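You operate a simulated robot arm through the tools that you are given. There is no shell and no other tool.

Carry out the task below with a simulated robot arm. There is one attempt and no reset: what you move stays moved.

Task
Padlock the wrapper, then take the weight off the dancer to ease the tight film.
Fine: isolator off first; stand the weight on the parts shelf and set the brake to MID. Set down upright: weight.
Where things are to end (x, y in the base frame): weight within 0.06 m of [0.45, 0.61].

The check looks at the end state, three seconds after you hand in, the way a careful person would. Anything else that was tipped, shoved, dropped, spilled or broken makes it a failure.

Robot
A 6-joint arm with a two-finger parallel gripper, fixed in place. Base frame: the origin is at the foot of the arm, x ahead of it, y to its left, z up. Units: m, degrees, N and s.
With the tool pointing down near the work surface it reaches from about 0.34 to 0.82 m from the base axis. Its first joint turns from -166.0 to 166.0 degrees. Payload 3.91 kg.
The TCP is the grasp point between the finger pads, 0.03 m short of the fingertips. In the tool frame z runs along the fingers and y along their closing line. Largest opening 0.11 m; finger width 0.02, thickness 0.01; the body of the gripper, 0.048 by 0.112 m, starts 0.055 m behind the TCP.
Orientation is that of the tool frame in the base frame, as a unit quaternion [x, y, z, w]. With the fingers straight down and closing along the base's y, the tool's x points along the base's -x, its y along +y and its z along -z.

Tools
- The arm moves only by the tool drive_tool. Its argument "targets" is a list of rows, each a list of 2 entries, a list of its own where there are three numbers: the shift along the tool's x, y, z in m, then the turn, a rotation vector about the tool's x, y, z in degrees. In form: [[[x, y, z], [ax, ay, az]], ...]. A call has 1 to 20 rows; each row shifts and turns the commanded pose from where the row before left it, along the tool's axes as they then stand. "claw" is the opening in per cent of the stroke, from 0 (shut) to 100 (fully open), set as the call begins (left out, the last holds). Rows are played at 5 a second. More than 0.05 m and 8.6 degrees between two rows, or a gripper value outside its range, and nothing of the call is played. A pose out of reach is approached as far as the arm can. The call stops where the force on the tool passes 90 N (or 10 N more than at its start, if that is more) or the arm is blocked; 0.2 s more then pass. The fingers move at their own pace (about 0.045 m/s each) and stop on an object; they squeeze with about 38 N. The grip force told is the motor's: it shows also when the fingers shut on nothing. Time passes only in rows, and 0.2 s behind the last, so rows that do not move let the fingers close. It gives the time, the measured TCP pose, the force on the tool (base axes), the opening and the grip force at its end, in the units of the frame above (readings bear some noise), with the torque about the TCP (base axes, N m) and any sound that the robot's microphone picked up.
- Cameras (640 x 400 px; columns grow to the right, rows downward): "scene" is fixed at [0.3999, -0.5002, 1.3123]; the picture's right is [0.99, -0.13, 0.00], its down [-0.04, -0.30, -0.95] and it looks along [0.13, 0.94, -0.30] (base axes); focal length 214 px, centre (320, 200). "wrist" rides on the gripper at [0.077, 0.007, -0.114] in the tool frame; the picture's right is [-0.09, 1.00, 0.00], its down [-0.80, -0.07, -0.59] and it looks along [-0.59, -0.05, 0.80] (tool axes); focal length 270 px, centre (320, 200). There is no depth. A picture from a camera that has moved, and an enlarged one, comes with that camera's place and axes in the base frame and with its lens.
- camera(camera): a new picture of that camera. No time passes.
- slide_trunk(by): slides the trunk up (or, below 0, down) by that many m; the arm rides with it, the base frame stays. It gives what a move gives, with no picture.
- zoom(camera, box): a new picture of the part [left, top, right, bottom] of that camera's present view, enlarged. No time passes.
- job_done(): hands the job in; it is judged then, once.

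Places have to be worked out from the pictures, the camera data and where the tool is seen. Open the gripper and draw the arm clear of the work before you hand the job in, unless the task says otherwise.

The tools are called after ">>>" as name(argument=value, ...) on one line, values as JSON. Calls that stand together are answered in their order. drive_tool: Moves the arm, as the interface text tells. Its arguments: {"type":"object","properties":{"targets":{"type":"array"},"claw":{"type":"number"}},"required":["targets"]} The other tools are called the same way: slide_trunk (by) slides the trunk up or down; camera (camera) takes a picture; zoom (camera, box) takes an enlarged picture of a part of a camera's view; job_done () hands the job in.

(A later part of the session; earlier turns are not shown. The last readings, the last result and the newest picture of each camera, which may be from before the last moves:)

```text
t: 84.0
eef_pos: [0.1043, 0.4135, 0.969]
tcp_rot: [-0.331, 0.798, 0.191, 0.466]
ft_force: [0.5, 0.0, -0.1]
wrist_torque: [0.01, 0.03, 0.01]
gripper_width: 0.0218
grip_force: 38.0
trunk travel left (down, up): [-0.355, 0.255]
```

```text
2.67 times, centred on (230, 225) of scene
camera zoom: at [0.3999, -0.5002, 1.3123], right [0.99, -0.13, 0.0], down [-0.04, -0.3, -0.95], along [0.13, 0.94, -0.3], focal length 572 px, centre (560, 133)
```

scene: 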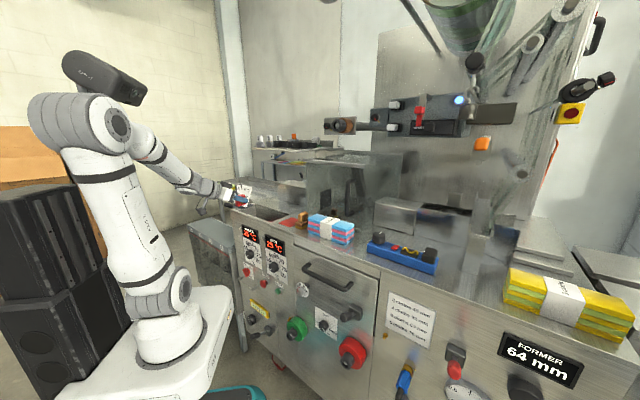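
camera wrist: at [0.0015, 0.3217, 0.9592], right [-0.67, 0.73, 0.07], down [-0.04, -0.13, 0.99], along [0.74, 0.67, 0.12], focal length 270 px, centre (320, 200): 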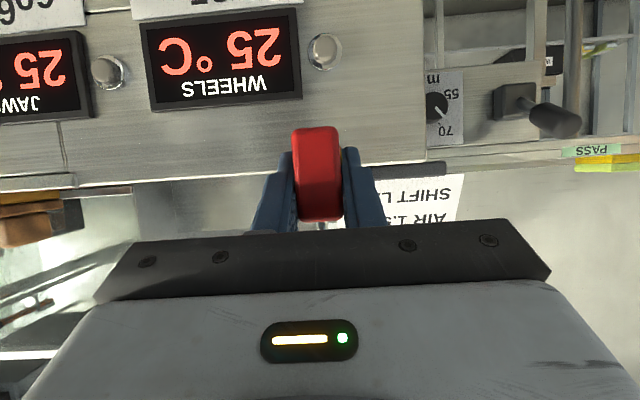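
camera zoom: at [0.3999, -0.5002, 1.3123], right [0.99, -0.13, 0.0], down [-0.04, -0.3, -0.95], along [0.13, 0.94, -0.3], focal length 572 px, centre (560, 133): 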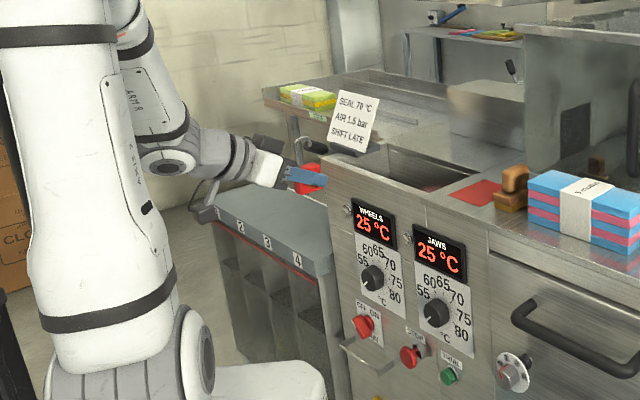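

The padlock is at n=0.366, t=0.219, facing the panel with about 2 cm clearance to the knobs. I ride the trunk down 0.35 m to bring it to the lock rod's height.

>>> slide_trunk(by=-0.35)

>>> camera(camera="wrist")

>>> zoom(camera="scene", box=[180, 230, 300, 330])

```text
t: 87.4
eef_pos: [0.1035, 0.4144, 0.6185]
tcp_rot: [-0.332, 0.798, 0.191, 0.465]
ft_force: [-0.4, 0.0, -0.8]
wrist_torque: [0.01, 0.02, -0.03]
gripper_width: 0.0218
grip_force: 38.0
trunk travel left (down, up): [-0.005, 0.605]
```

```text
taken
camera wrist: at [0.0016, 0.3215, 0.6094], right [-0.67, 0.73, 0.07], down [-0.04, -0.13, 0.99], along [0.74, 0.67, 0.12], focal length 270 px, centre (320, 200)
```

wrist: 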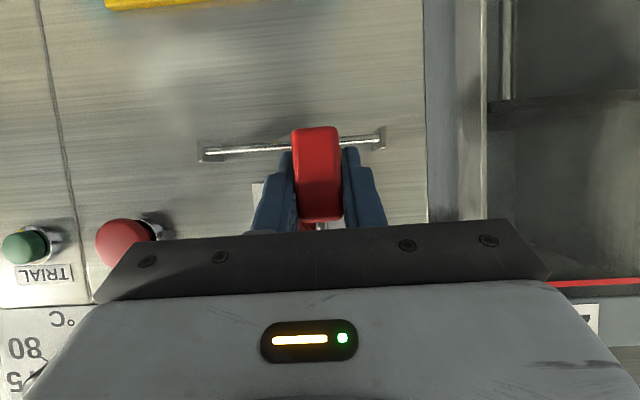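

```text
4.00 times, centred on (240, 280) of scene
camera zoom: at [0.3999, -0.5002, 1.3123], right [0.99, -0.13, 0.0], down [-0.04, -0.3, -0.95], along [0.13, 0.94, -0.3], focal length 858 px, centre (640, -120)
```

zoom: 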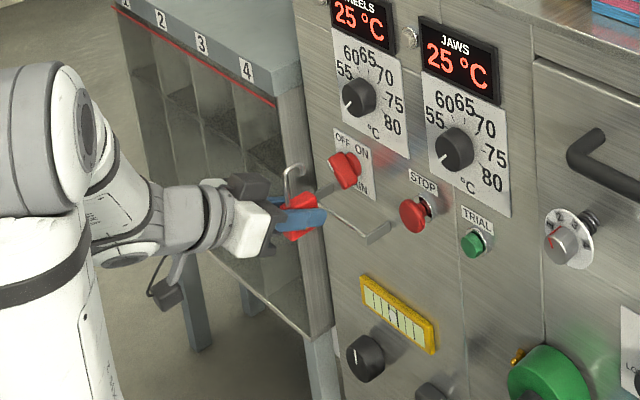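

The padlock is now right in front of the lock rod. I zoom in on the hook from the scene camera to verify heights before hooking.

>>> zoom(camera="scene", box=[235, 260, 285, 300])

>>> zoom(camera="wrist", box=[190, 100, 400, 240])

```text
10.00 times, centred on (260, 280) of scene
camera zoom: at [0.3999, -0.5002, 1.3123], right [0.99, -0.13, 0.0], down [-0.04, -0.3, -0.95], along [0.13, 0.94, -0.3], focal length 2145 px, centre (920, -600)
```

zoom: 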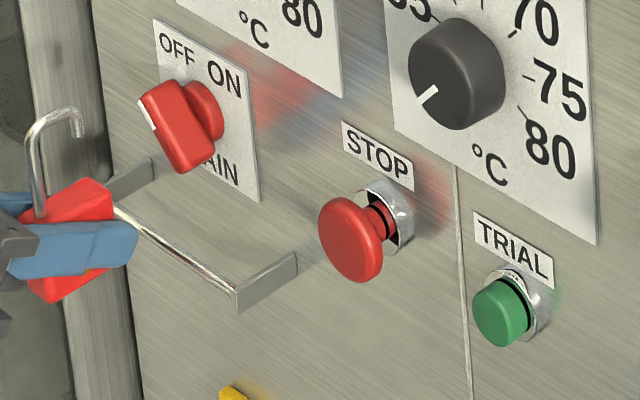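

```text
2.86 times, centred on (295, 170) of wrist
camera zoom: at [0.0016, 0.3215, 0.6094], right [-0.67, 0.73, 0.07], down [-0.04, -0.13, 0.99], along [0.74, 0.67, 0.12], focal length 772 px, centre (391, 286)
```

zoom: 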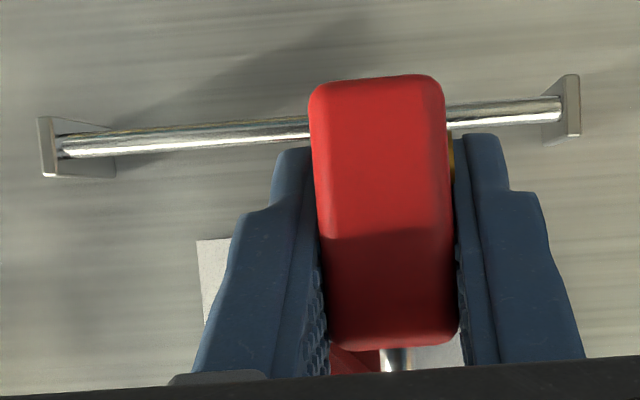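

Hook measurements match: tip bottom at z=0.660 and hook top at 0.679 with TCP at 0.6185. I lower 51 mm so that the rod height falls in the gap between hook tip and body.

>>> drive_tool(targets=[[[0.0224, 0, 0.0127], [0, 0, 0]], [[0.0224, 0, 0.0127], [0, 0, 0]]])

>>> zoom(camera="scene", box=[230, 260, 280, 300])

>>> zoom(camera="wrist", box=[190, 100, 400, 240])

```text
t: 88.0
eef_pos: [0.1055, 0.4142, 0.5665]
tcp_rot: [-0.332, 0.798, 0.191, 0.465]
ft_force: [0.1, 0.9, -0.3]
wrist_torque: [0.02, -0.03, 0.01]
gripper_width: 0.0217
grip_force: 38.0
trunk travel left (down, up): [-0.005, 0.605]
```

```text
10.00 times, centred on (255, 280) of scene
camera zoom: at [0.3999, -0.5002, 1.3123], right [0.99, -0.13, 0.0], down [-0.04, -0.3, -0.95], along [0.13, 0.94, -0.3], focal length 2145 px, centre (970, -600)
```

zoom: 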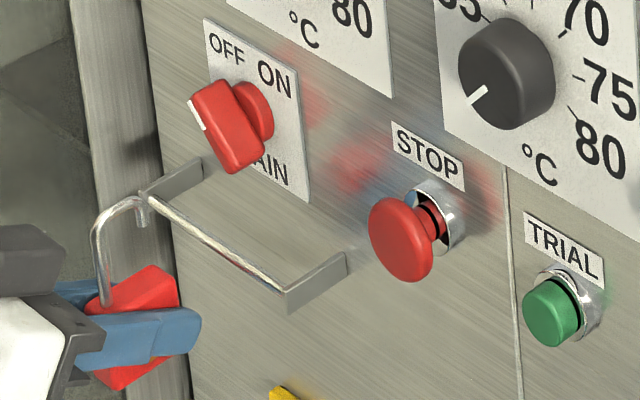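

```text
2.86 times, centred on (295, 170) of wrist
camera zoom: at [0.0027, 0.3217, 0.5576], right [-0.67, 0.73, 0.07], down [-0.04, -0.13, 0.99], along [0.74, 0.66, 0.12], focal length 772 px, centre (391, 286)
```

zoom: 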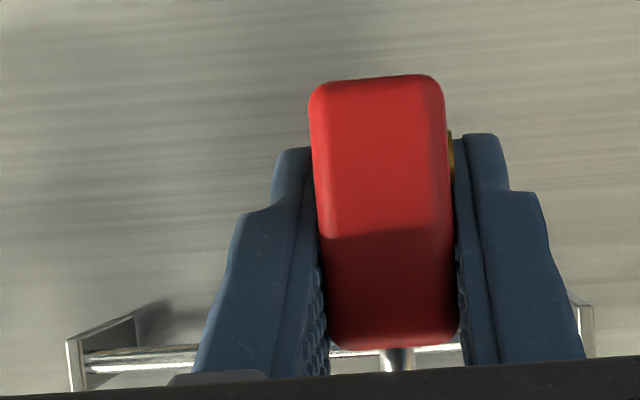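

The hook tip is just in front of and above the rod level as planned. I advance 34 mm towards the panel in small steps so the tip passes over the rod.

>>> drive_tool(targets=[[[-0.0056, 0, 0.01], [0, 0, 0]], [[-0.0056, 0, 0.01], [0, 0, 0]], [[-0.0056, 0, 0.0099], [0, 0, 0]]])

>>> zoom(camera="scene", box=[230, 260, 280, 300])

```text
t: 88.8
eef_pos: [0.1287, 0.4383, 0.5667]
tcp_rot: [-0.331, 0.798, 0.19, 0.466]
ft_force: [-0.1, -0.7, -0.6]
wrist_torque: [0.0, -0.01, 0.01]
gripper_width: 0.0219
grip_force: 37.9
trunk travel left (down, up): [-0.005, 0.605]
```

```text
10.00 times, centred on (255, 280) of scene
camera zoom: at [0.3999, -0.5002, 1.3123], right [0.99, -0.13, 0.0], down [-0.04, -0.3, -0.95], along [0.13, 0.94, -0.3], focal length 2145 px, centre (970, -600)
```

zoom: 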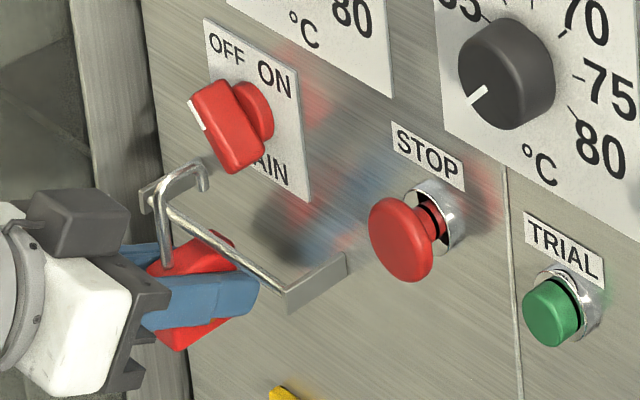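

The hook tip is over and behind the rod with no contact. I lower in small steps until the hook rests on the rod.

>>> drive_tool(targets=[[[0.0078, 0, 0.0044], [0, 0, 0]], [[0.0078, 0, 0.0044], [0, 0, 0]], [[0.0061, 0, 0.0035], [0, 0, 0]]])

>>> zoom(camera="scene", box=[230, 260, 280, 300])

```text
t: 89.6
eef_pos: [0.1281, 0.4375, 0.5426]
tcp_rot: [-0.332, 0.798, 0.191, 0.465]
ft_force: [3.2, 3.8, 0.2]
wrist_torque: [-0.19, 0.12, 0.04]
gripper_width: 0.0216
grip_force: 38.5
trunk travel left (down, up): [-0.005, 0.605]
```

```text
10.00 times, centred on (255, 280) of scene
camera zoom: at [0.3999, -0.5002, 1.3123], right [0.99, -0.13, 0.0], down [-0.04, -0.3, -0.95], along [0.13, 0.94, -0.3], focal length 2145 px, centre (970, -600)
```

zoom: 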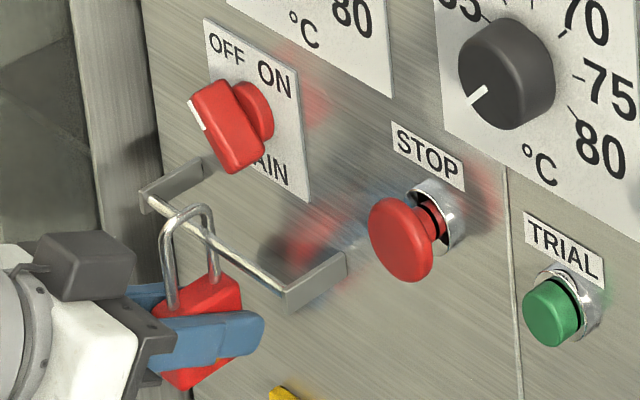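

The shackle now shows closed around the lock rod, with only about 5 N on the tool. I open the gripper gently to release the padlock and check.

>>> drive_tool(targets=[[[0, 0, 0], [0, 0, 0]], [[0, 0, 0], [0, 0, 0]], [[0, 0, 0], [0, 0, 0]]], claw=42)

>>> zoom(camera="scene", box=[230, 260, 280, 300])

>>> camera(camera="wrist")

```text
t: 90.4
eef_pos: [0.1286, 0.437, 0.5423]
tcp_rot: [-0.332, 0.798, 0.191, 0.465]
ft_force: [0.6, -0.1, 0.2]
wrist_torque: [0.05, 0.03, -0.01]
gripper_width: 0.046
grip_force: 0.0
trunk travel left (down, up): [-0.005, 0.605]
```

```text
10.00 times, centred on (255, 280) of scene
camera zoom: at [0.3999, -0.5002, 1.3123], right [0.99, -0.13, 0.0], down [-0.04, -0.3, -0.95], along [0.13, 0.94, -0.3], focal length 2145 px, centre (970, -600)
```

zoom: 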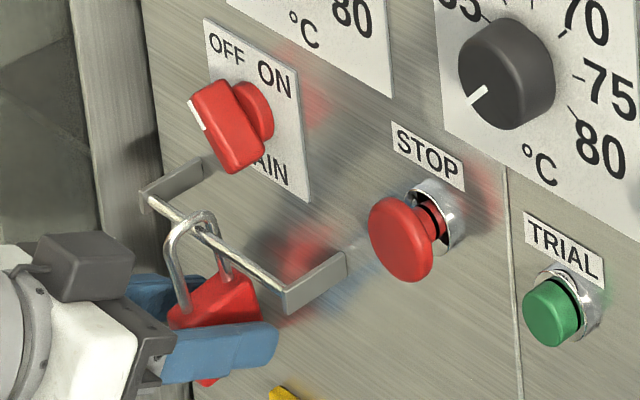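

```text
taken
camera wrist: at [0.0262, 0.3453, 0.5326], right [-0.67, 0.73, 0.07], down [-0.04, -0.13, 0.99], along [0.74, 0.67, 0.12], focal length 270 px, centre (320, 200)
```

wrist: 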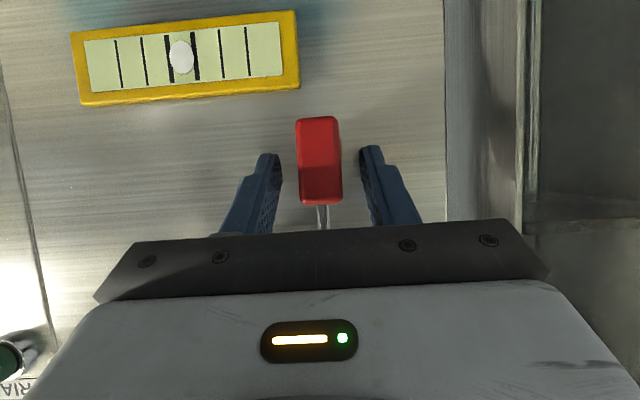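

The padlock hangs freely on the lock rod with its shackle closed. I retreat along the tool axis by 7 cm.

>>> drive_tool(targets=[[[0, 0, -0.02], [0, 0, 0]], [[0, 0, -0.02], [0, 0, 0]], [[0, 0, -0.02], [0, 0, 0]]])

>>> zoom(camera="scene", box=[230, 260, 280, 300])

>>> zoom(camera="wrist", box=[190, 60, 400, 240])

```text
t: 91.2
eef_pos: [0.09, 0.4011, 0.5729]
tcp_rot: [-0.332, 0.798, 0.191, 0.465]
ft_force: [-0.3, 0.1, 0.3]
wrist_torque: [0.0, -0.03, 0.03]
gripper_width: 0.0462
grip_force: 0.1
trunk travel left (down, up): [-0.005, 0.605]
```

```text
10.00 times, centred on (255, 280) of scene
camera zoom: at [0.3999, -0.5002, 1.3123], right [0.99, -0.13, 0.0], down [-0.04, -0.3, -0.95], along [0.13, 0.94, -0.3], focal length 2145 px, centre (970, -600)
```

zoom: 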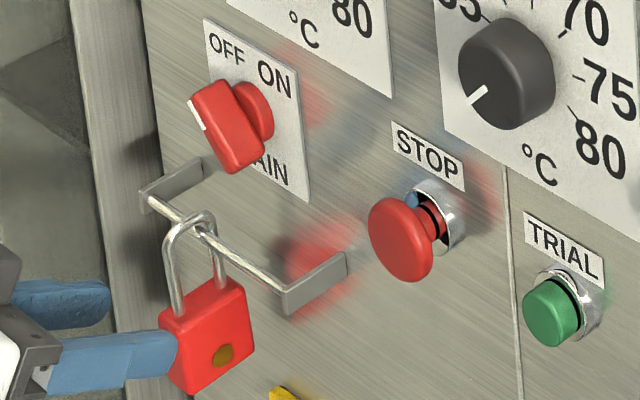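

```text
2.22 times, centred on (295, 150) of wrist
camera zoom: at [-0.0121, 0.3085, 0.5638], right [-0.67, 0.73, 0.07], down [-0.04, -0.13, 0.99], along [0.74, 0.67, 0.12], focal length 601 px, centre (376, 311)
```

zoom: 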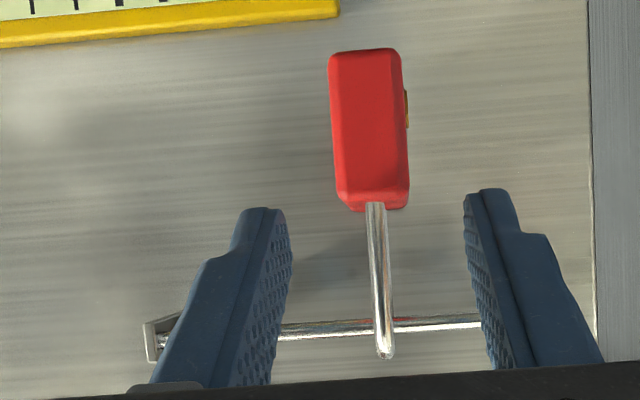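

The padlock is locked on the rod and hanging still. Now for the weight: I raise the trunk by 0.55 m in two steps (the arm rides up in front of the panel).

>>> slide_trunk(by=0.4)

>>> slide_trunk(by=0.15)

>>> camera(camera="scene")

```text
t: 95.1
eef_pos: [0.0901, 0.4005, 0.9746]
tcp_rot: [-0.331, 0.798, 0.19, 0.466]
ft_force: [0.2, -0.8, -0.4]
wrist_torque: [0.0, -0.01, -0.03]
gripper_width: 0.0464
grip_force: 0.1
trunk travel left (down, up): [-0.405, 0.205]
```

```text
t: 96.8
eef_pos: [0.0903, 0.4012, 1.1238]
tcp_rot: [-0.332, 0.798, 0.191, 0.465]
ft_force: [0.6, 0.1, 0.1]
wrist_torque: [0.06, 0.03, -0.01]
gripper_width: 0.0463
grip_force: 0.0
trunk travel left (down, up): [-0.555, 0.055]
```

```text
taken
```

scene: 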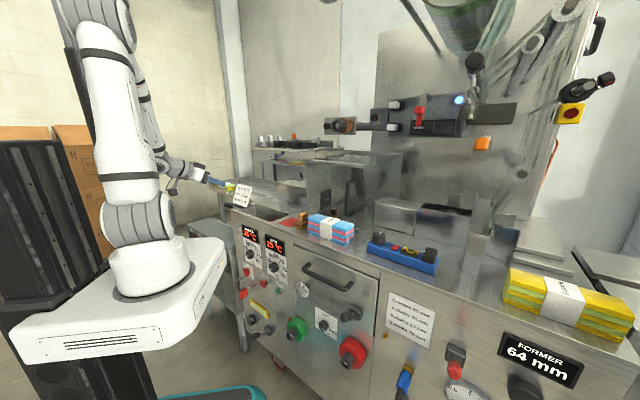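

Next I raise the arm about 0.33 m to look over the parts shelf from above, reducing the pitch to 40° on the way.

>>> drive_tool(targets=[[[-0.0392, 0, -0.0222], [0, 0, 0]], [[-0.0392, 0, -0.0222], [0, 0, 0]], [[-0.0392, 0, -0.0222], [0, 0, 0]], [[-0.0392, 0, -0.0222], [0, 0, 0]], [[-0.0392, 0, -0.0222], [0, 0, 0]], [[-0.0392, 0, -0.0222], [0, 0, 0]], [[-0.0392, 0, -0.0222], [0, 0, 0]], [[-0.0392, 0, -0.0222], [0, 0, 0]], [[0, 0, 0], [0, 7, 0]], [[0, 0, 0], [0, 7, 0]], [[0, 0, 0], [0, 7, 0]]])

>>> camera(camera="wrist")

```text
t: 99.2
eef_pos: [0.0885, 0.4057, 1.477]
tcp_rot: [-0.365, 0.87, 0.119, 0.31]
ft_force: [-0.8, 0.5, -0.6]
wrist_torque: [-0.05, 0.0, 0.01]
gripper_width: 0.046
grip_force: 0.1
trunk travel left (down, up): [-0.555, 0.055]
```

```text
taken
camera wrist: at [-0.01, 0.3189, 1.5189], right [-0.66, 0.75, 0.04], down [0.21, 0.14, 0.97], along [0.72, 0.64, -0.25], focal length 270 px, centre (320, 200)
```

wrist: 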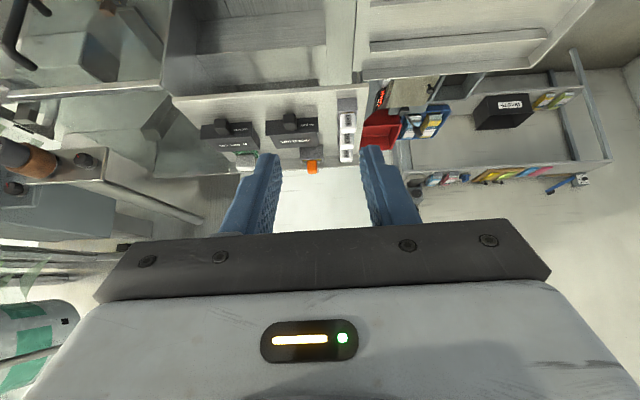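

The shelf with the black ink boxes, the orange tool and the white stamps is in view. I zoom in and mark where [0.45, 0.61] falls.

>>> zoom(camera="wrist", box=[160, 80, 380, 200])

>>> zoom(camera="scene", box=[235, 120, 345, 200])

```text
2.91 times, centred on (270, 140) of wrist
camera zoom: at [-0.01, 0.3189, 1.5189], right [-0.66, 0.75, 0.04], down [0.21, 0.14, 0.97], along [0.72, 0.64, -0.25], focal length 786 px, centre (466, 374)
```

zoom: 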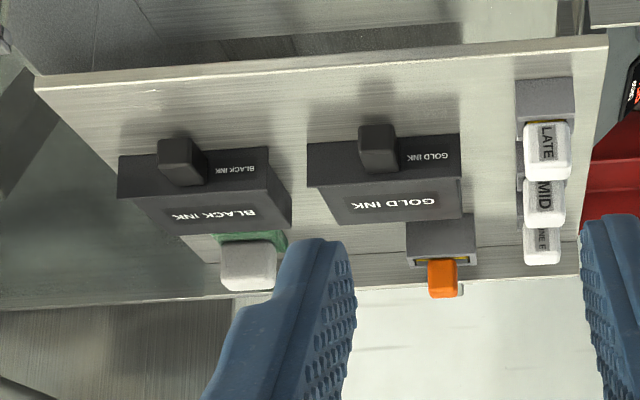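

```text
5.00 times, centred on (290, 160) of scene
camera zoom: at [0.3999, -0.5002, 1.3123], right [0.99, -0.13, 0.0], down [-0.04, -0.3, -0.95], along [0.13, 0.94, -0.3], focal length 1072 px, centre (470, 400)
```

zoom: 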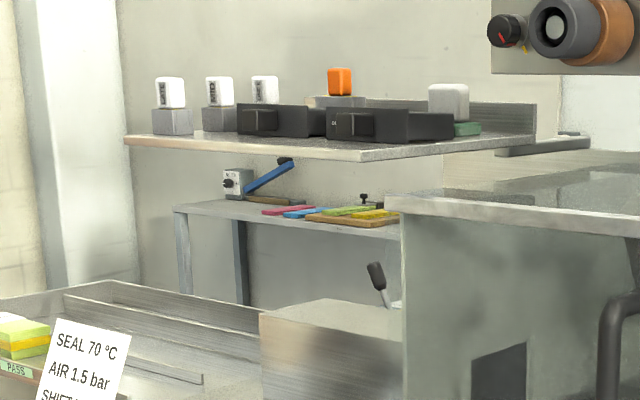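

Shelf mapping done: top at z≈1.238, front edge n≈0.59. The ink boxes occupy n 0.67–0.717, so the target spot [0.45, 0.61] (n=0.75, t=0.113) is a free area right behind them. Now I go and look closely at the weight, pitching to 50° and travelling right along the machine at z≈1.45, n<0.42.

>>> drive_tool(targets=[[[0, -0.02, 0], [0, -6, 0]], [[0, -0.02, 0], [0, -5, 0]], [[0, -0.045, 0], [0, 0, 0]], [[0, -0.045, 0], [0, 0, 0]], [[0, -0.045, 0], [0, 0, 0]], [[0, -0.045, 0], [0, 0, 0]], [[0, -0.045, 0], [0, 0, 0]], [[0, -0.045, 0], [0, 0, 0]], [[0, -0.045, 0], [0, 0, 0]], [[0, -0.045, 0], [0, 0, 0]]])

>>> camera(camera="wrist")

>>> camera(camera="scene")

```text
t: 101.4
eef_pos: [0.2388, 0.2381, 1.4828]
tcp_rot: [-0.346, 0.836, 0.158, 0.395]
ft_force: [-0.4, -0.5, 0.7]
wrist_torque: [0.02, -0.01, 0.0]
gripper_width: 0.0461
grip_force: 0.0
out of reach, approached as far as the arm can: row 7, 8, 9, 10
trunk travel left (down, up): [-0.555, 0.055]
```

```text
taken
camera wrist: at [0.1368, 0.1454, 1.4972], right [-0.66, 0.75, 0.06], down [0.08, -0.01, 1.0], along [0.74, 0.67, -0.06], focal length 270 px, centre (320, 200)
```

wrist: 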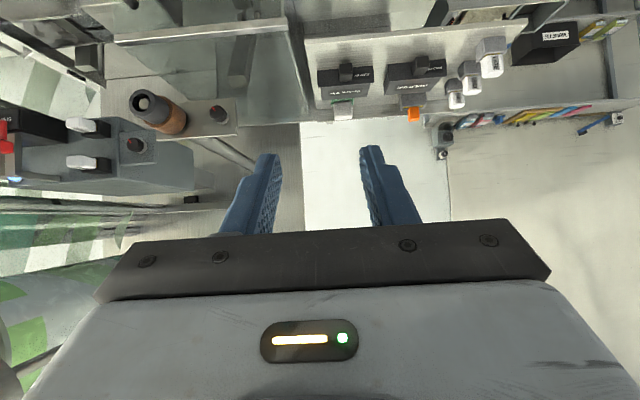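

```text
taken
```

scene: 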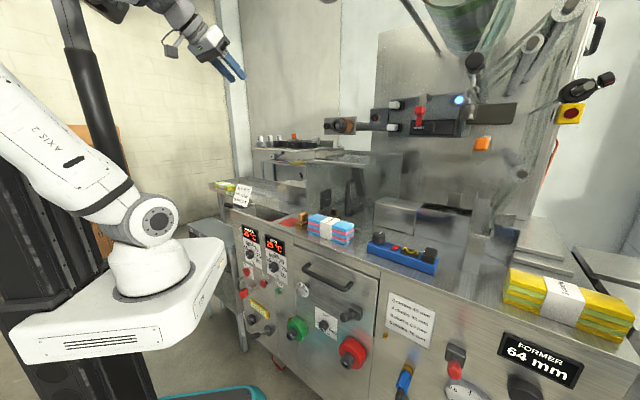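

The path is limited because the wrist passes too close above the base axis. I move outwards 12 cm (towards n≈0.46, above the deck) and a bit lower, then continue to the right.

>>> drive_tool(targets=[[[-0.0103, 0, 0.0435], [0, 0, 0]], [[-0.0103, 0, 0.0435], [0, 0, 0]], [[-0.0103, 0, 0.0435], [0, 0, 0]], [[0, -0.045, 0], [0, 0, 0]], [[0, -0.045, 0], [0, 0, 0]], [[0, -0.045, 0], [0, 0, 0]]])

>>> camera(camera="wrist")

```text
t: 102.8
eef_pos: [0.3095, 0.317, 1.4046]
tcp_rot: [-0.344, 0.836, 0.156, 0.398]
ft_force: [-0.1, -0.2, -0.6]
wrist_torque: [-0.05, 0.01, 0.0]
gripper_width: 0.0461
grip_force: 0.1
out of reach, approached as far as the arm can: row 1, 2, 3, 4, 5, 6
trunk travel left (down, up): [-0.555, 0.055]
```

```text
taken
camera wrist: at [0.2065, 0.2263, 1.4186], right [-0.66, 0.75, 0.05], down [0.07, -0.01, 1.0], along [0.75, 0.66, -0.05], focal length 270 px, centre (320, 200)
```

wrist: 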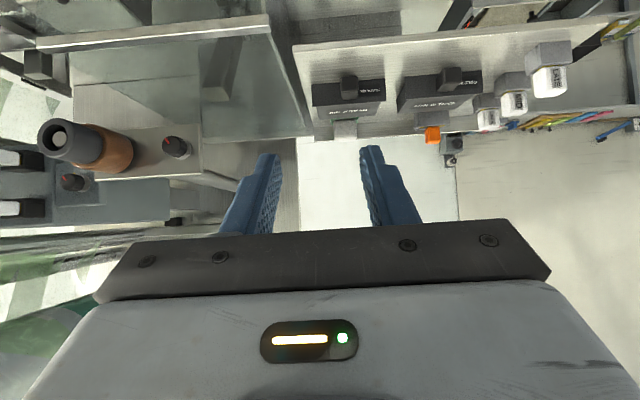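

The sideways motion was refused by a wrist joint limit, not by distance. I return the tool to vertical here to unwind the wrist, and then travel with a vertical tool.

>>> drive_tool(targets=[[[0, 0, 0], [0, 7.2, 0]], [[0, 0, 0], [0, 7.2, 0]], [[0, 0, 0], [0, 7.2, 0]], [[0, 0, 0], [0, 7.2, 0]], [[0, 0, 0], [0, 7.2, 0]], [[0, 0, 0], [0, 7.2, 0]], [[0, 0, 0], [0, 7.2, 0]]])

>>> camera(camera="scene")

```text
t: 104.4
eef_pos: [0.1924, 0.37, 1.3771]
tcp_rot: [-0.36, 0.922, -0.076, 0.117]
ft_force: [0.8, -0.8, 0.2]
wrist_torque: [0.0, -0.02, 0.0]
gripper_width: 0.0461
grip_force: 0.1
out of reach, approached as far as the arm can: row 1, 2, 3, 4, 5, 6, 7
trunk travel left (down, up): [-0.555, 0.055]
```

```text
taken
```

scene: 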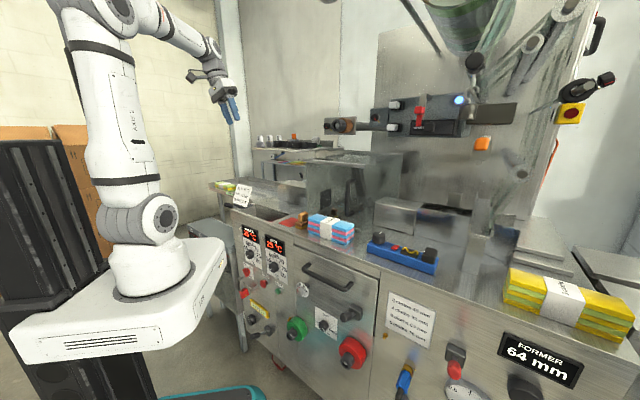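

Rows were all flagged, so some wrist joint is at its limit. I probe with a small roll of the tool in one direction to find out which way is free.

>>> drive_tool(targets=[[[0, 0, 0], [0, 0, -6]], [[0, 0, 0], [0, 0, -6]]])

>>> drive_tool(targets=[[[0, 0, 0], [0, 0, 6]], [[0, 0, 0], [0, 0, 6]]])

>>> drive_tool(targets=[[[0, 0, 0], [0, 0, 6]], [[0, 0, 0], [0, 0, 6]]])

>>> zoom(camera="scene", box=[100, 0, 280, 130])

```text
t: 105.0
eef_pos: [0.1925, 0.3714, 1.3756]
tcp_rot: [-0.454, 0.88, -0.088, 0.109]
ft_force: [-0.5, 0.2, 0.9]
wrist_torque: [-0.02, -0.01, 0.0]
gripper_width: 0.0463
grip_force: 0.0
trunk travel left (down, up): [-0.555, 0.055]
```

```text
t: 105.6
eef_pos: [0.1918, 0.3701, 1.375]
tcp_rot: [-0.359, 0.923, -0.076, 0.118]
ft_force: [-0.3, -0.3, 0.0]
wrist_torque: [0.02, -0.03, 0.02]
gripper_width: 0.0462
grip_force: 0.0
trunk travel left (down, up): [-0.555, 0.055]
```

```text
t: 106.2
eef_pos: [0.1916, 0.3697, 1.3763]
tcp_rot: [-0.261, 0.955, -0.062, 0.125]
ft_force: [0.2, -0.3, 0.2]
wrist_torque: [0.01, 0.01, -0.01]
gripper_width: 0.0462
grip_force: 0.1
trunk travel left (down, up): [-0.555, 0.055]
```

```text
3.08 times, centred on (190, 65) of scene
camera zoom: at [0.3999, -0.5002, 1.3123], right [0.99, -0.13, 0.0], down [-0.04, -0.3, -0.95], along [0.13, 0.94, -0.3], focal length 660 px, centre (720, 615)
```

zoom: 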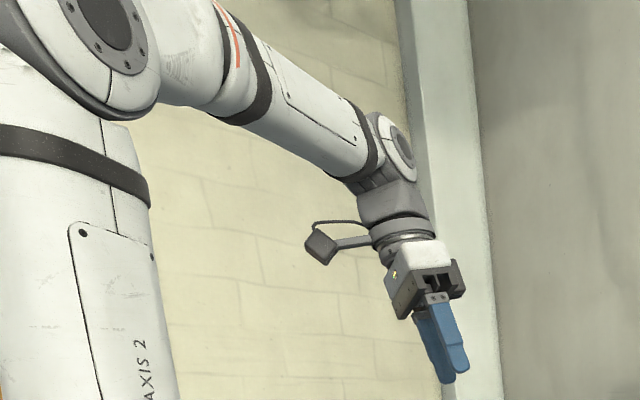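

Rolling is free both ways, so the arm is no longer stuck. I level the tool to vertical (16° tilt correction) and see whether it is accepted.

>>> drive_tool(targets=[[[0, 0, 0], [-5.3, 6, 0]], [[0, 0, 0], [-5.3, 6, 0]]])

>>> drive_tool(targets=[[[-0.03, 0, 0], [0, 0, 0]], [[-0.03, 0, 0], [0, 0, 0]]])

```text
t: 106.8
eef_pos: [0.1916, 0.3701, 1.3753]
tcp_rot: [-0.26, 0.955, -0.063, 0.125]
ft_force: [0.4, -0.1, 0.4]
wrist_torque: [-0.03, 0.01, -0.03]
gripper_width: 0.046
grip_force: 0.2
out of reach, approached as far as the arm can: row 1, 2
trunk travel left (down, up): [-0.555, 0.055]
```

```text
t: 107.4
eef_pos: [0.2441, 0.3999, 1.3879]
tcp_rot: [-0.261, 0.955, -0.064, 0.126]
ft_force: [0.4, -0.1, -0.1]
wrist_torque: [0.03, 0.02, 0.0]
gripper_width: 0.0461
grip_force: 0.1
trunk travel left (down, up): [-0.555, 0.055]
```

The tool refuses to level; I believe the wrist roll has wound round a full turn during the padlock carry. To unwind it I'll retrace that path backwards: pitch up to 55° at heading 45°, go back to the pose before the padlock rod, then across to the padlock pick pose and only then level. First the pitch.

>>> drive_tool(targets=[[[0, 0, 0], [-2.96, -7.3, -1.2]], [[0, 0, 0], [-2.96, -7.3, -1.2]], [[0, 0, 0], [-2.96, -7.3, -1.2]], [[0, 0, 0], [-2.96, -7.3, -1.2]], [[0, 0, 0], [-2.96, -7.3, -1.2]], [[0, 0, 0], [-2.96, -7.3, -1.2]]])

```text
t: 108.8
eef_pos: [0.2421, 0.3999, 1.3892]
tcp_rot: [-0.339, 0.82, 0.176, 0.427]
ft_force: [0.1, 0.3, -0.5]
wrist_torque: [-0.02, -0.04, -0.02]
gripper_width: 0.0459
grip_force: 0.0
trunk travel left (down, up): [-0.555, 0.055]
```

That was accepted without limits. Now I go to n=0.36, t=0.22 and down to z≈1.15, which reverses the earlier rise.

>>> drive_tool(targets=[[[0.018, 0.036, -0.0256], [0, 0, 0]], [[0.018, 0.036, -0.0256], [0, 0, 0]], [[0.018, 0.036, -0.0256], [0, 0, 0]], [[0.0328, 0, 0.023], [0, 0, 0]], [[0.0328, 0, 0.023], [0, 0, 0]], [[0.0328, 0, 0.023], [0, 0, 0]], [[0.0328, 0, 0.023], [0, 0, 0]], [[0.0328, 0, 0.023], [0, 0, 0]], [[0.0328, 0, 0.023], [0, 0, 0]]])

```text
t: 110.8
eef_pos: [0.101, 0.4113, 1.1459]
tcp_rot: [-0.339, 0.82, 0.175, 0.425]
ft_force: [0.3, 0.0, -0.5]
wrist_torque: [0.03, 0.01, -0.01]
gripper_width: 0.046
grip_force: 0.1
trunk travel left (down, up): [-0.555, 0.055]
```

Accepted. I add 8° pitch and cross from t=0.22 to t≈-0.08 while moving out to n≈0.47, reversing the padlock carry.

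>>> drive_tool(targets=[[[0, 0, 0], [0, -8, 0]], [[-0.0068, -0.043, 0.0134], [0, 0, 0]], [[-0.0068, -0.043, 0.0134], [0, 0, 0]], [[-0.0068, -0.043, 0.0134], [0, 0, 0]], [[-0.0068, -0.043, 0.0134], [0, 0, 0]], [[-0.0068, -0.043, 0.0134], [0, 0, 0]], [[-0.0068, -0.043, 0.0134], [0, 0, 0]], [[-0.0068, -0.043, 0.0134], [0, 0, 0]]])

>>> camera(camera="scene")

```text
t: 112.6
eef_pos: [0.3873, 0.3216, 1.1722]
tcp_rot: [-0.325, 0.79, 0.197, 0.482]
ft_force: [0.4, 1.6, 0.0]
wrist_torque: [0.01, 0.01, 0.04]
gripper_width: 0.0464
grip_force: 0.1
out of reach, approached as far as the arm can: row 2, 3, 4, 5
trunk travel left (down, up): [-0.555, 0.055]
```

```text
taken
```

scene: 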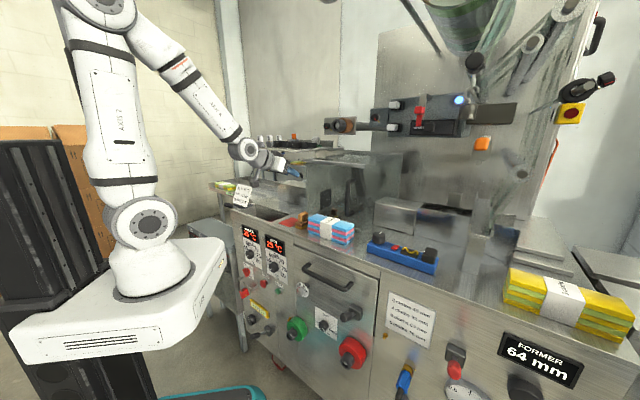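

The crossing worked; TCP is at n=0.50, t=-0.047. I back off 5 cm and move a little right, then level the tool to vertical.

>>> drive_tool(targets=[[[0.0114, -0.025, -0.0223], [0, 0, 0]], [[0.0114, -0.025, -0.0223], [0, 0, 0]], [[0, 0, 0], [0, 7.9, 0]], [[0, 0, 0], [0, 7.9, 0]], [[0, 0, 0], [0, 7.9, 0]], [[0, 0, 0], [0, 7.9, 0]], [[0, 0, 0], [0, 7.9, 0]], [[0, 0, 0], [0, 7.9, 0]], [[0, 0, 0], [0, 7.9, 0]], [[0, 0, 0], [0, 7.9, 0]]])

>>> camera(camera="scene")

```text
t: 114.8
eef_pos: [0.4154, 0.2399, 1.1502]
tcp_rot: [-0.402, 0.905, 0.108, 0.083]
ft_force: [0.2, 0.9, -0.9]
wrist_torque: [0.0, 0.03, -0.04]
gripper_width: 0.0461
grip_force: 0.1
out of reach, approached as far as the arm can: row 1, 2, 4, 5, 6, 8, 9, 10
trunk travel left (down, up): [-0.555, 0.055]
```

```text
taken
```

scene: 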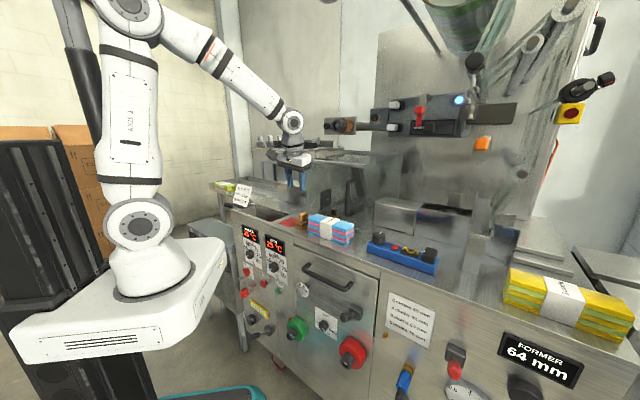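

I now understand: the wrist pitch joint crossed its straight position during the padlock pick, so it must cross back through straight while the tool lies in the arm's own plane. I turn the tool to heading 30° (the arm's azimuth here) at 65° pitch first.

>>> drive_tool(targets=[[[0, 0, 0], [2.6, -7.4, 1.457]], [[0, 0, 0], [2.6, -7.4, 1.457]], [[0, 0, 0], [2.6, -7.4, 1.457]], [[0, 0, 0], [2.6, -7.4, 1.457]], [[0, 0, 0], [2.6, -7.4, 1.457]], [[0, 0, 0], [2.6, -7.4, 1.457]], [[0, 0, 0], [2.6, -7.4, 1.457]]])

```text
t: 116.4
eef_pos: [0.4042, 0.2539, 1.1517]
tcp_rot: [-0.287, 0.853, 0.17, 0.401]
ft_force: [0.5, 0.2, 0.5]
wrist_torque: [-0.01, -0.02, -0.03]
gripper_width: 0.0462
grip_force: 0.0
out of reach, approached as far as the arm can: row 5, 6, 7
trunk travel left (down, up): [-0.555, 0.055]
```

The solver stalls near the wrist's straight position. I rotate the tool direction straight through the estimated forearm axis (azimuth ~28°, 45° down) towards the opposite side, so only the wrist pitch joint needs to change.

>>> drive_tool(targets=[[[0, 0, 0], [6.67, 4.4, 0]], [[0, 0, 0], [6.67, 4.4, 0]], [[0, 0, 0], [6.67, 4.4, 0]], [[0, 0, 0], [6.67, 4.4, 0]], [[0, 0, 0], [6.67, 4.4, 0]]])

>>> camera(camera="scene")

```text
t: 117.6
eef_pos: [0.4166, 0.2554, 1.1624]
tcp_rot: [-0.213, 0.905, -0.031, 0.367]
ft_force: [0.8, 0.1, 0.2]
wrist_torque: [0.0, 0.02, -0.02]
gripper_width: 0.0462
grip_force: 0.0
out of reach, approached as far as the arm can: row 1, 2, 3, 4
trunk travel left (down, up): [-0.555, 0.055]
```

```text
taken
```

scene: 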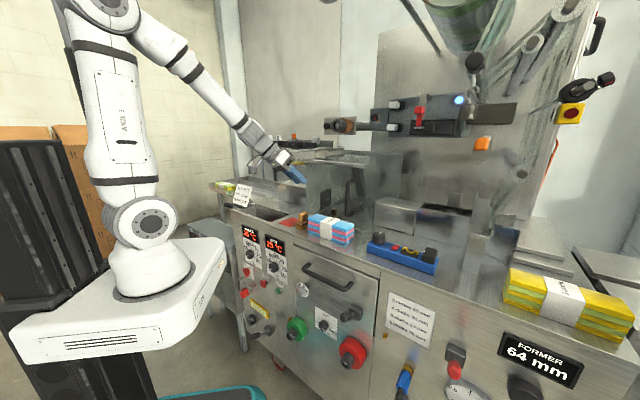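

The last row was accepted, so the wrist has crossed over. I continue rotating down to vertical to confirm it is back in its original branch.

>>> drive_tool(targets=[[[0, 0, 0], [-2.23, 6.85, 0]], [[0, 0, 0], [-2.23, 6.85, 0]], [[0, 0, 0], [-2.23, 6.85, 0]], [[0, 0, 0], [-2.23, 6.85, 0]], [[0, 0, 0], [-2.23, 6.85, 0]], [[0, 0, 0], [-2.23, 6.85, 0]]])

>>> camera(camera="scene")

```text
t: 119.0
eef_pos: [0.4023, 0.2669, 1.1386]
tcp_rot: [-0.221, 0.966, -0.042, 0.124]
ft_force: [0.9, -1.0, 0.3]
wrist_torque: [0.03, 0.03, 0.02]
gripper_width: 0.0463
grip_force: 0.0
out of reach, approached as far as the arm can: row 4, 5, 6
trunk travel left (down, up): [-0.555, 0.055]
```

```text
taken
```

scene: 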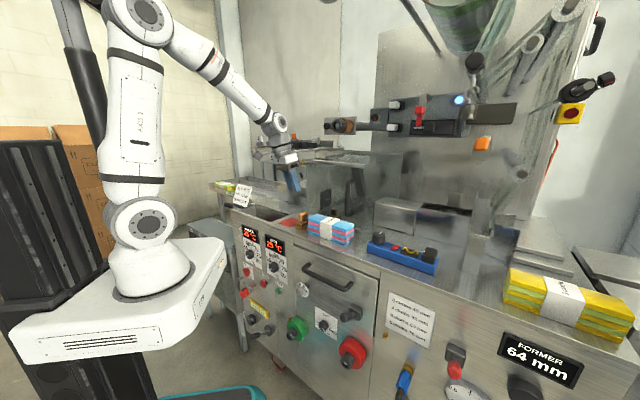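

It still settled on the right-hand side, so the crossing must be done exactly in the arm plane. I first pitch up at the current heading (well away from the forearm axis), then I will yaw into the arm plane.

>>> drive_tool(targets=[[[0, 0, 0], [4.08, -6.65, 0]], [[0, 0, 0], [4.08, -6.65, 0]], [[0, 0, 0], [4.08, -6.65, 0]], [[0, 0, 0], [4.08, -6.65, 0]], [[0, 0, 0], [4.08, -6.65, 0]], [[0, 0, 0], [4.08, -6.65, 0]], [[0, 0, 0], [4.08, -6.65, 0]]])

```text
t: 120.6
eef_pos: [0.4019, 0.268, 1.1407]
tcp_rot: [-0.183, 0.799, -0.183, 0.542]
ft_force: [0.2, 0.0, -0.5]
wrist_torque: [0.01, 0.0, 0.01]
gripper_width: 0.0462
grip_force: 0.1
trunk travel left (down, up): [-0.555, 0.055]
```

Accepted fully. Now I yaw about vertical by +39.4° so the tool lies in the arm plane (heading 33.7°), staying bent up.

>>> drive_tool(targets=[[[0, 0, 0], [-6.31, -3.86, -2.7]], [[0, 0, 0], [-6.31, -3.86, -2.7]], [[0, 0, 0], [-6.31, -3.86, -2.7]], [[0, 0, 0], [-6.31, -3.86, -2.7]], [[0, 0, 0], [-6.31, -3.86, -2.7]]])

>>> camera(camera="scene")

```text
t: 121.8
eef_pos: [0.4267, 0.2953, 1.1496]
tcp_rot: [-0.442, 0.693, 0.011, 0.57]
ft_force: [1.2, 0.3, 0.6]
wrist_torque: [-0.01, 0.03, 0.01]
gripper_width: 0.0462
grip_force: 0.0
out of reach, approached as far as the arm can: row 2, 3, 4, 5
trunk travel left (down, up): [-0.555, 0.055]
```

```text
taken
```

scene: 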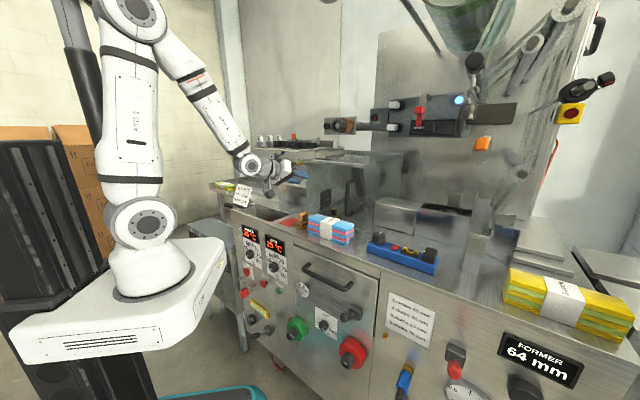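

The tool now lies in the arm plane within 2°, bent up. I trim that and pitch straight down through the forearm direction in the plane.

>>> drive_tool(targets=[[[0, 0, 0], [-1.28, -0.78, -0.56]], [[0, 0, 0], [-4.02, 6.57, 0]], [[0, 0, 0], [-4.02, 6.57, 0]], [[0, 0, 0], [-4.02, 6.57, 0]], [[0, 0, 0], [-4.02, 6.57, 0]], [[0, 0, 0], [-4.02, 6.57, 0]], [[0, 0, 0], [-4.02, 6.57, 0]], [[0, 0, 0], [-4.02, 6.57, 0]], [[0, 0, 0], [-4.02, 6.57, 0]], [[0, 0, 0], [-4.02, 6.57, 0]]])

>>> camera(camera="scene")

```text
t: 124.0
eef_pos: [0.3813, 0.3217, 1.1001]
tcp_rot: [-0.511, 0.836, -0.04, 0.197]
ft_force: [-0.1, -1.3, 0.1]
wrist_torque: [-0.02, 0.02, 0.04]
gripper_width: 0.0462
grip_force: 0.0
out of reach, approached as far as the arm can: row 5, 6, 7, 8, 9, 10
trunk travel left (down, up): [-0.555, 0.055]
```

```text
taken
```

scene: 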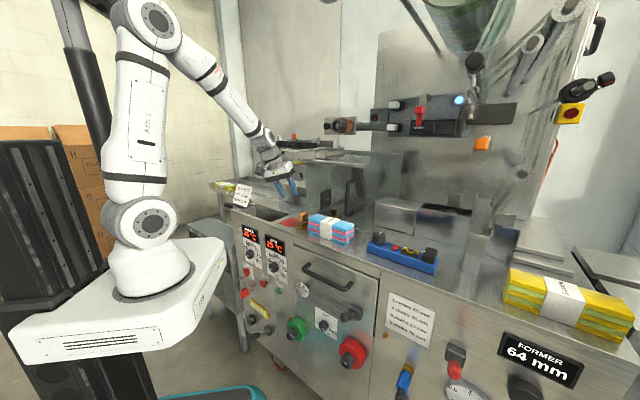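

Checking the geometry of all stuck poses, the forearm roll joint is limited to about ±165° in this branch, and the arm plane seems offset sideways by about 4 cm from the base axis — that's why my in-plane attempt missed. The original crossing happened at heading 45°, t=-0.041, so I'll return to exactly that place. First I swing the tool up on its right side.

>>> drive_tool(targets=[[[0, 0, 0], [3.56, -4.35, 6.04]], [[0, 0, 0], [3.56, -4.35, 6.04]], [[0, 0, 0], [3.56, -4.35, 6.04]], [[0, 0, 0], [3.56, -4.35, 6.04]], [[0, 0, 0], [3.56, -4.35, 6.04]], [[0, 0, 0], [3.56, -4.35, 6.04]], [[0, 0, 0], [3.56, -4.35, 6.04]], [[0, 0, 0], [3.56, -4.35, 6.04]], [[0, 0, 0], [3.56, -4.35, 6.04]]])

```text
t: 126.0
eef_pos: [0.3821, 0.3218, 1.1007]
tcp_rot: [0.002, 0.819, 0.0, 0.574]
ft_force: [-0.4, -0.8, 0.2]
wrist_torque: [0.02, 0.0, 0.0]
gripper_width: 0.0463
grip_force: 0.1
trunk travel left (down, up): [-0.555, 0.055]
```

Reached exactly (heading 0°, pitch 70°, level). I move the TCP to n=0.45, t=-0.041, z=1.21 and then yaw +45° so the tool lines up with the arm plane on its upper side.

>>> drive_tool(targets=[[[-0.0303, -0.0109, -0.0234], [0, 0, 0]], [[-0.0303, -0.0109, -0.0234], [0, 0, 0]], [[-0.0303, -0.0109, -0.0234], [0, 0, 0]], [[0, 0, 0], [-7.05, 0, -2.565]], [[0, 0, 0], [-7.05, 0, -2.565]], [[0, 0, 0], [-7.05, 0, -2.565]], [[0, 0, 0], [-7.05, 0, -2.565]], [[0, 0, 0], [-7.05, 0, -2.565]], [[0, 0, 0], [-7.05, 0, -2.565]]])

```text
t: 128.0
eef_pos: [0.3625, 0.311, 1.228]
tcp_rot: [-0.311, 0.759, 0.219, 0.529]
ft_force: [0.6, 0.2, -0.4]
wrist_torque: [0.01, 0.02, -0.01]
gripper_width: 0.0463
grip_force: 0.0
out of reach, approached as far as the arm can: row 6, 7, 8, 9
trunk travel left (down, up): [-0.555, 0.055]
```

The tool is at heading 45°, pitch 70°, t=-0.036 on the upper side. I trim t by -5 mm and pitch straight down, reproducing the original crossing in reverse.

>>> drive_tool(targets=[[[0, -0.005, 0], [0, 0, 0]], [[0, 0, 0], [0, 7.5, 0]], [[0, 0, 0], [0, 7.5, 0]], [[0, 0, 0], [0, 7.5, 0]], [[0, 0, 0], [0, 7.5, 0]], [[0, 0, 0], [0, 7.5, 0]], [[0, 0, 0], [0, 7.5, 0]]])

```text
t: 129.6
eef_pos: [0.3657, 0.3089, 1.2275]
tcp_rot: [-0.374, 0.902, 0.083, 0.198]
ft_force: [0.4, 0.4, 0.4]
wrist_torque: [0.01, -0.01, 0.01]
gripper_width: 0.0464
grip_force: 0.0
trunk travel left (down, up): [-0.555, 0.055]
```

No limits this time, the pitch is down to 25°. I continue to fully vertical.

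>>> drive_tool(targets=[[[0, 0, 0], [0, 8, 0]], [[0, 0, 0], [0, 8, 0]], [[0, 0, 0], [0, 8, 0]]])

>>> camera(camera="scene")

```text
t: 130.4
eef_pos: [0.3657, 0.308, 1.2271]
tcp_rot: [-0.383, 0.924, 0.003, 0.006]
ft_force: [-0.1, 0.6, 0.6]
wrist_torque: [0.0, 0.05, 0.02]
gripper_width: 0.046
grip_force: 0.0
trunk travel left (down, up): [-0.555, 0.055]
```

```text
taken
```

scene: 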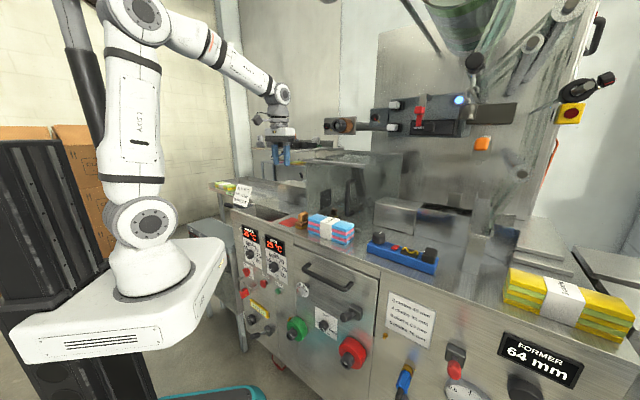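

The wrist is back in its original branch with a vertical tool. I back off to n≈0.42, rise to z≈1.33 and travel right with the tool vertical.

>>> drive_tool(targets=[[[0.028, 0, -0.035], [0, 0, 0]], [[0.028, 0, -0.035], [0, 0, 0]], [[0, -0.03, -0.035], [0, 0, 0]], [[0, -0.045, 0], [0, 0, 0]], [[0, -0.045, 0], [0, 0, 0]], [[0, -0.045, 0], [0, 0, 0]], [[0, -0.045, 0], [0, 0, 0]], [[0, -0.045, 0], [0, 0, 0]], [[0, -0.045, 0], [0, 0, 0]]])

>>> camera(camera="scene")

>>> camera(camera="wrist")

```text
t: 132.4
eef_pos: [0.5395, 0.0548, 1.3323]
tcp_rot: [-0.383, 0.924, 0.005, 0.008]
ft_force: [-0.1, 0.4, 0.9]
wrist_torque: [0.02, 0.0, 0.01]
gripper_width: 0.0462
grip_force: 0.1
trunk travel left (down, up): [-0.555, 0.055]
```

```text
taken
```

scene: 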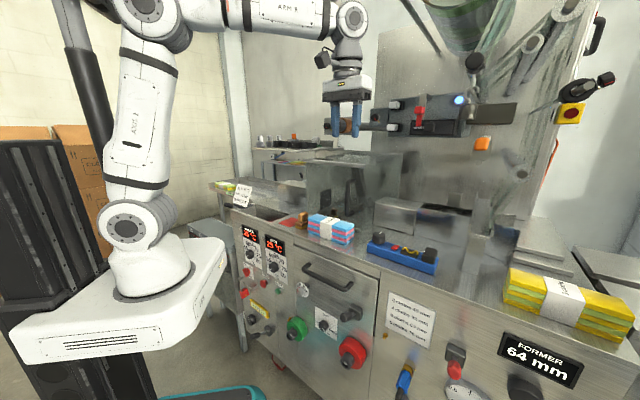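

```text
taken
camera wrist: at [0.4782, 0.0036, 1.4455], right [-0.64, 0.77, 0.0], down [0.61, 0.51, 0.61], along [0.46, 0.39, -0.79], focal length 270 px, centre (320, 200)
```

wrist: 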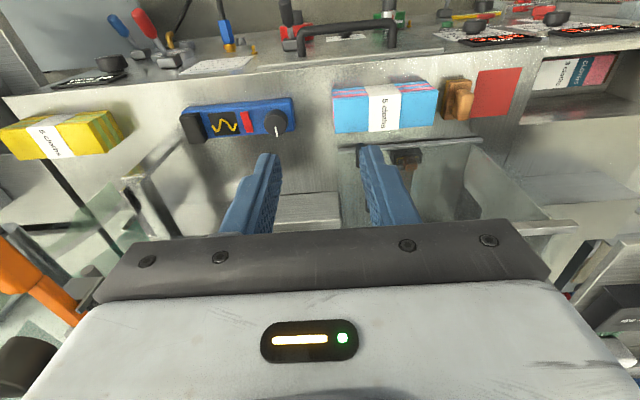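

I'm in front of the machine at [0.54, 0.055, 1.33]. To look at the weight I yaw the tool to heading -15° while vertical, then pitch up to 65°.

>>> drive_tool(targets=[[[0, 0, 0], [0, 0, 7.5]], [[0, 0, 0], [0, 0, 7.5]], [[0, 0, 0], [0, 0, 7.5]], [[0, 0, 0], [0, 0, 7.5]], [[0, 0, 0], [0, 0, 7.5]], [[0, 0, 0], [0, 0, 7.5]], [[0, 0, 0], [0, 0, 7.5]], [[0, 0, 0], [0, 0, 7.5]], [[0, 0, 0], [0, -7.2, 0]], [[0, 0, 0], [0, -7.2, 0]], [[0, 0, 0], [0, -7.2, 0]], [[0, 0, 0], [0, -7.2, 0]], [[0, 0, 0], [0, -7.2, 0]], [[0, 0, 0], [0, -7.2, 0]], [[0, 0, 0], [0, -7.2, 0]], [[0, 0, 0], [0, -7.2, 0]]])

>>> camera(camera="wrist")

```text
t: 135.8
eef_pos: [0.5357, 0.0553, 1.3305]
tcp_rot: [0.118, 0.866, -0.056, 0.482]
ft_force: [0.2, 0.1, -0.2]
wrist_torque: [0.02, 0.02, 0.0]
gripper_width: 0.0462
grip_force: 0.0
trunk travel left (down, up): [-0.555, 0.055]
```

```text
taken
camera wrist: at [0.4047, 0.0976, 1.3273], right [0.3, 0.95, 0.09], down [-0.1, -0.06, 0.99], along [0.95, -0.31, 0.08], focal length 270 px, centre (320, 200)
```

wrist: 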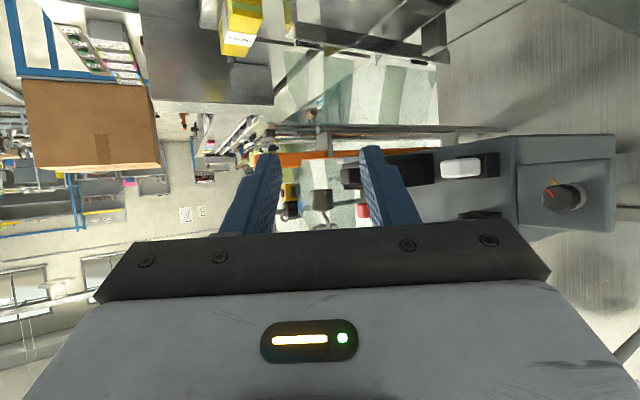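

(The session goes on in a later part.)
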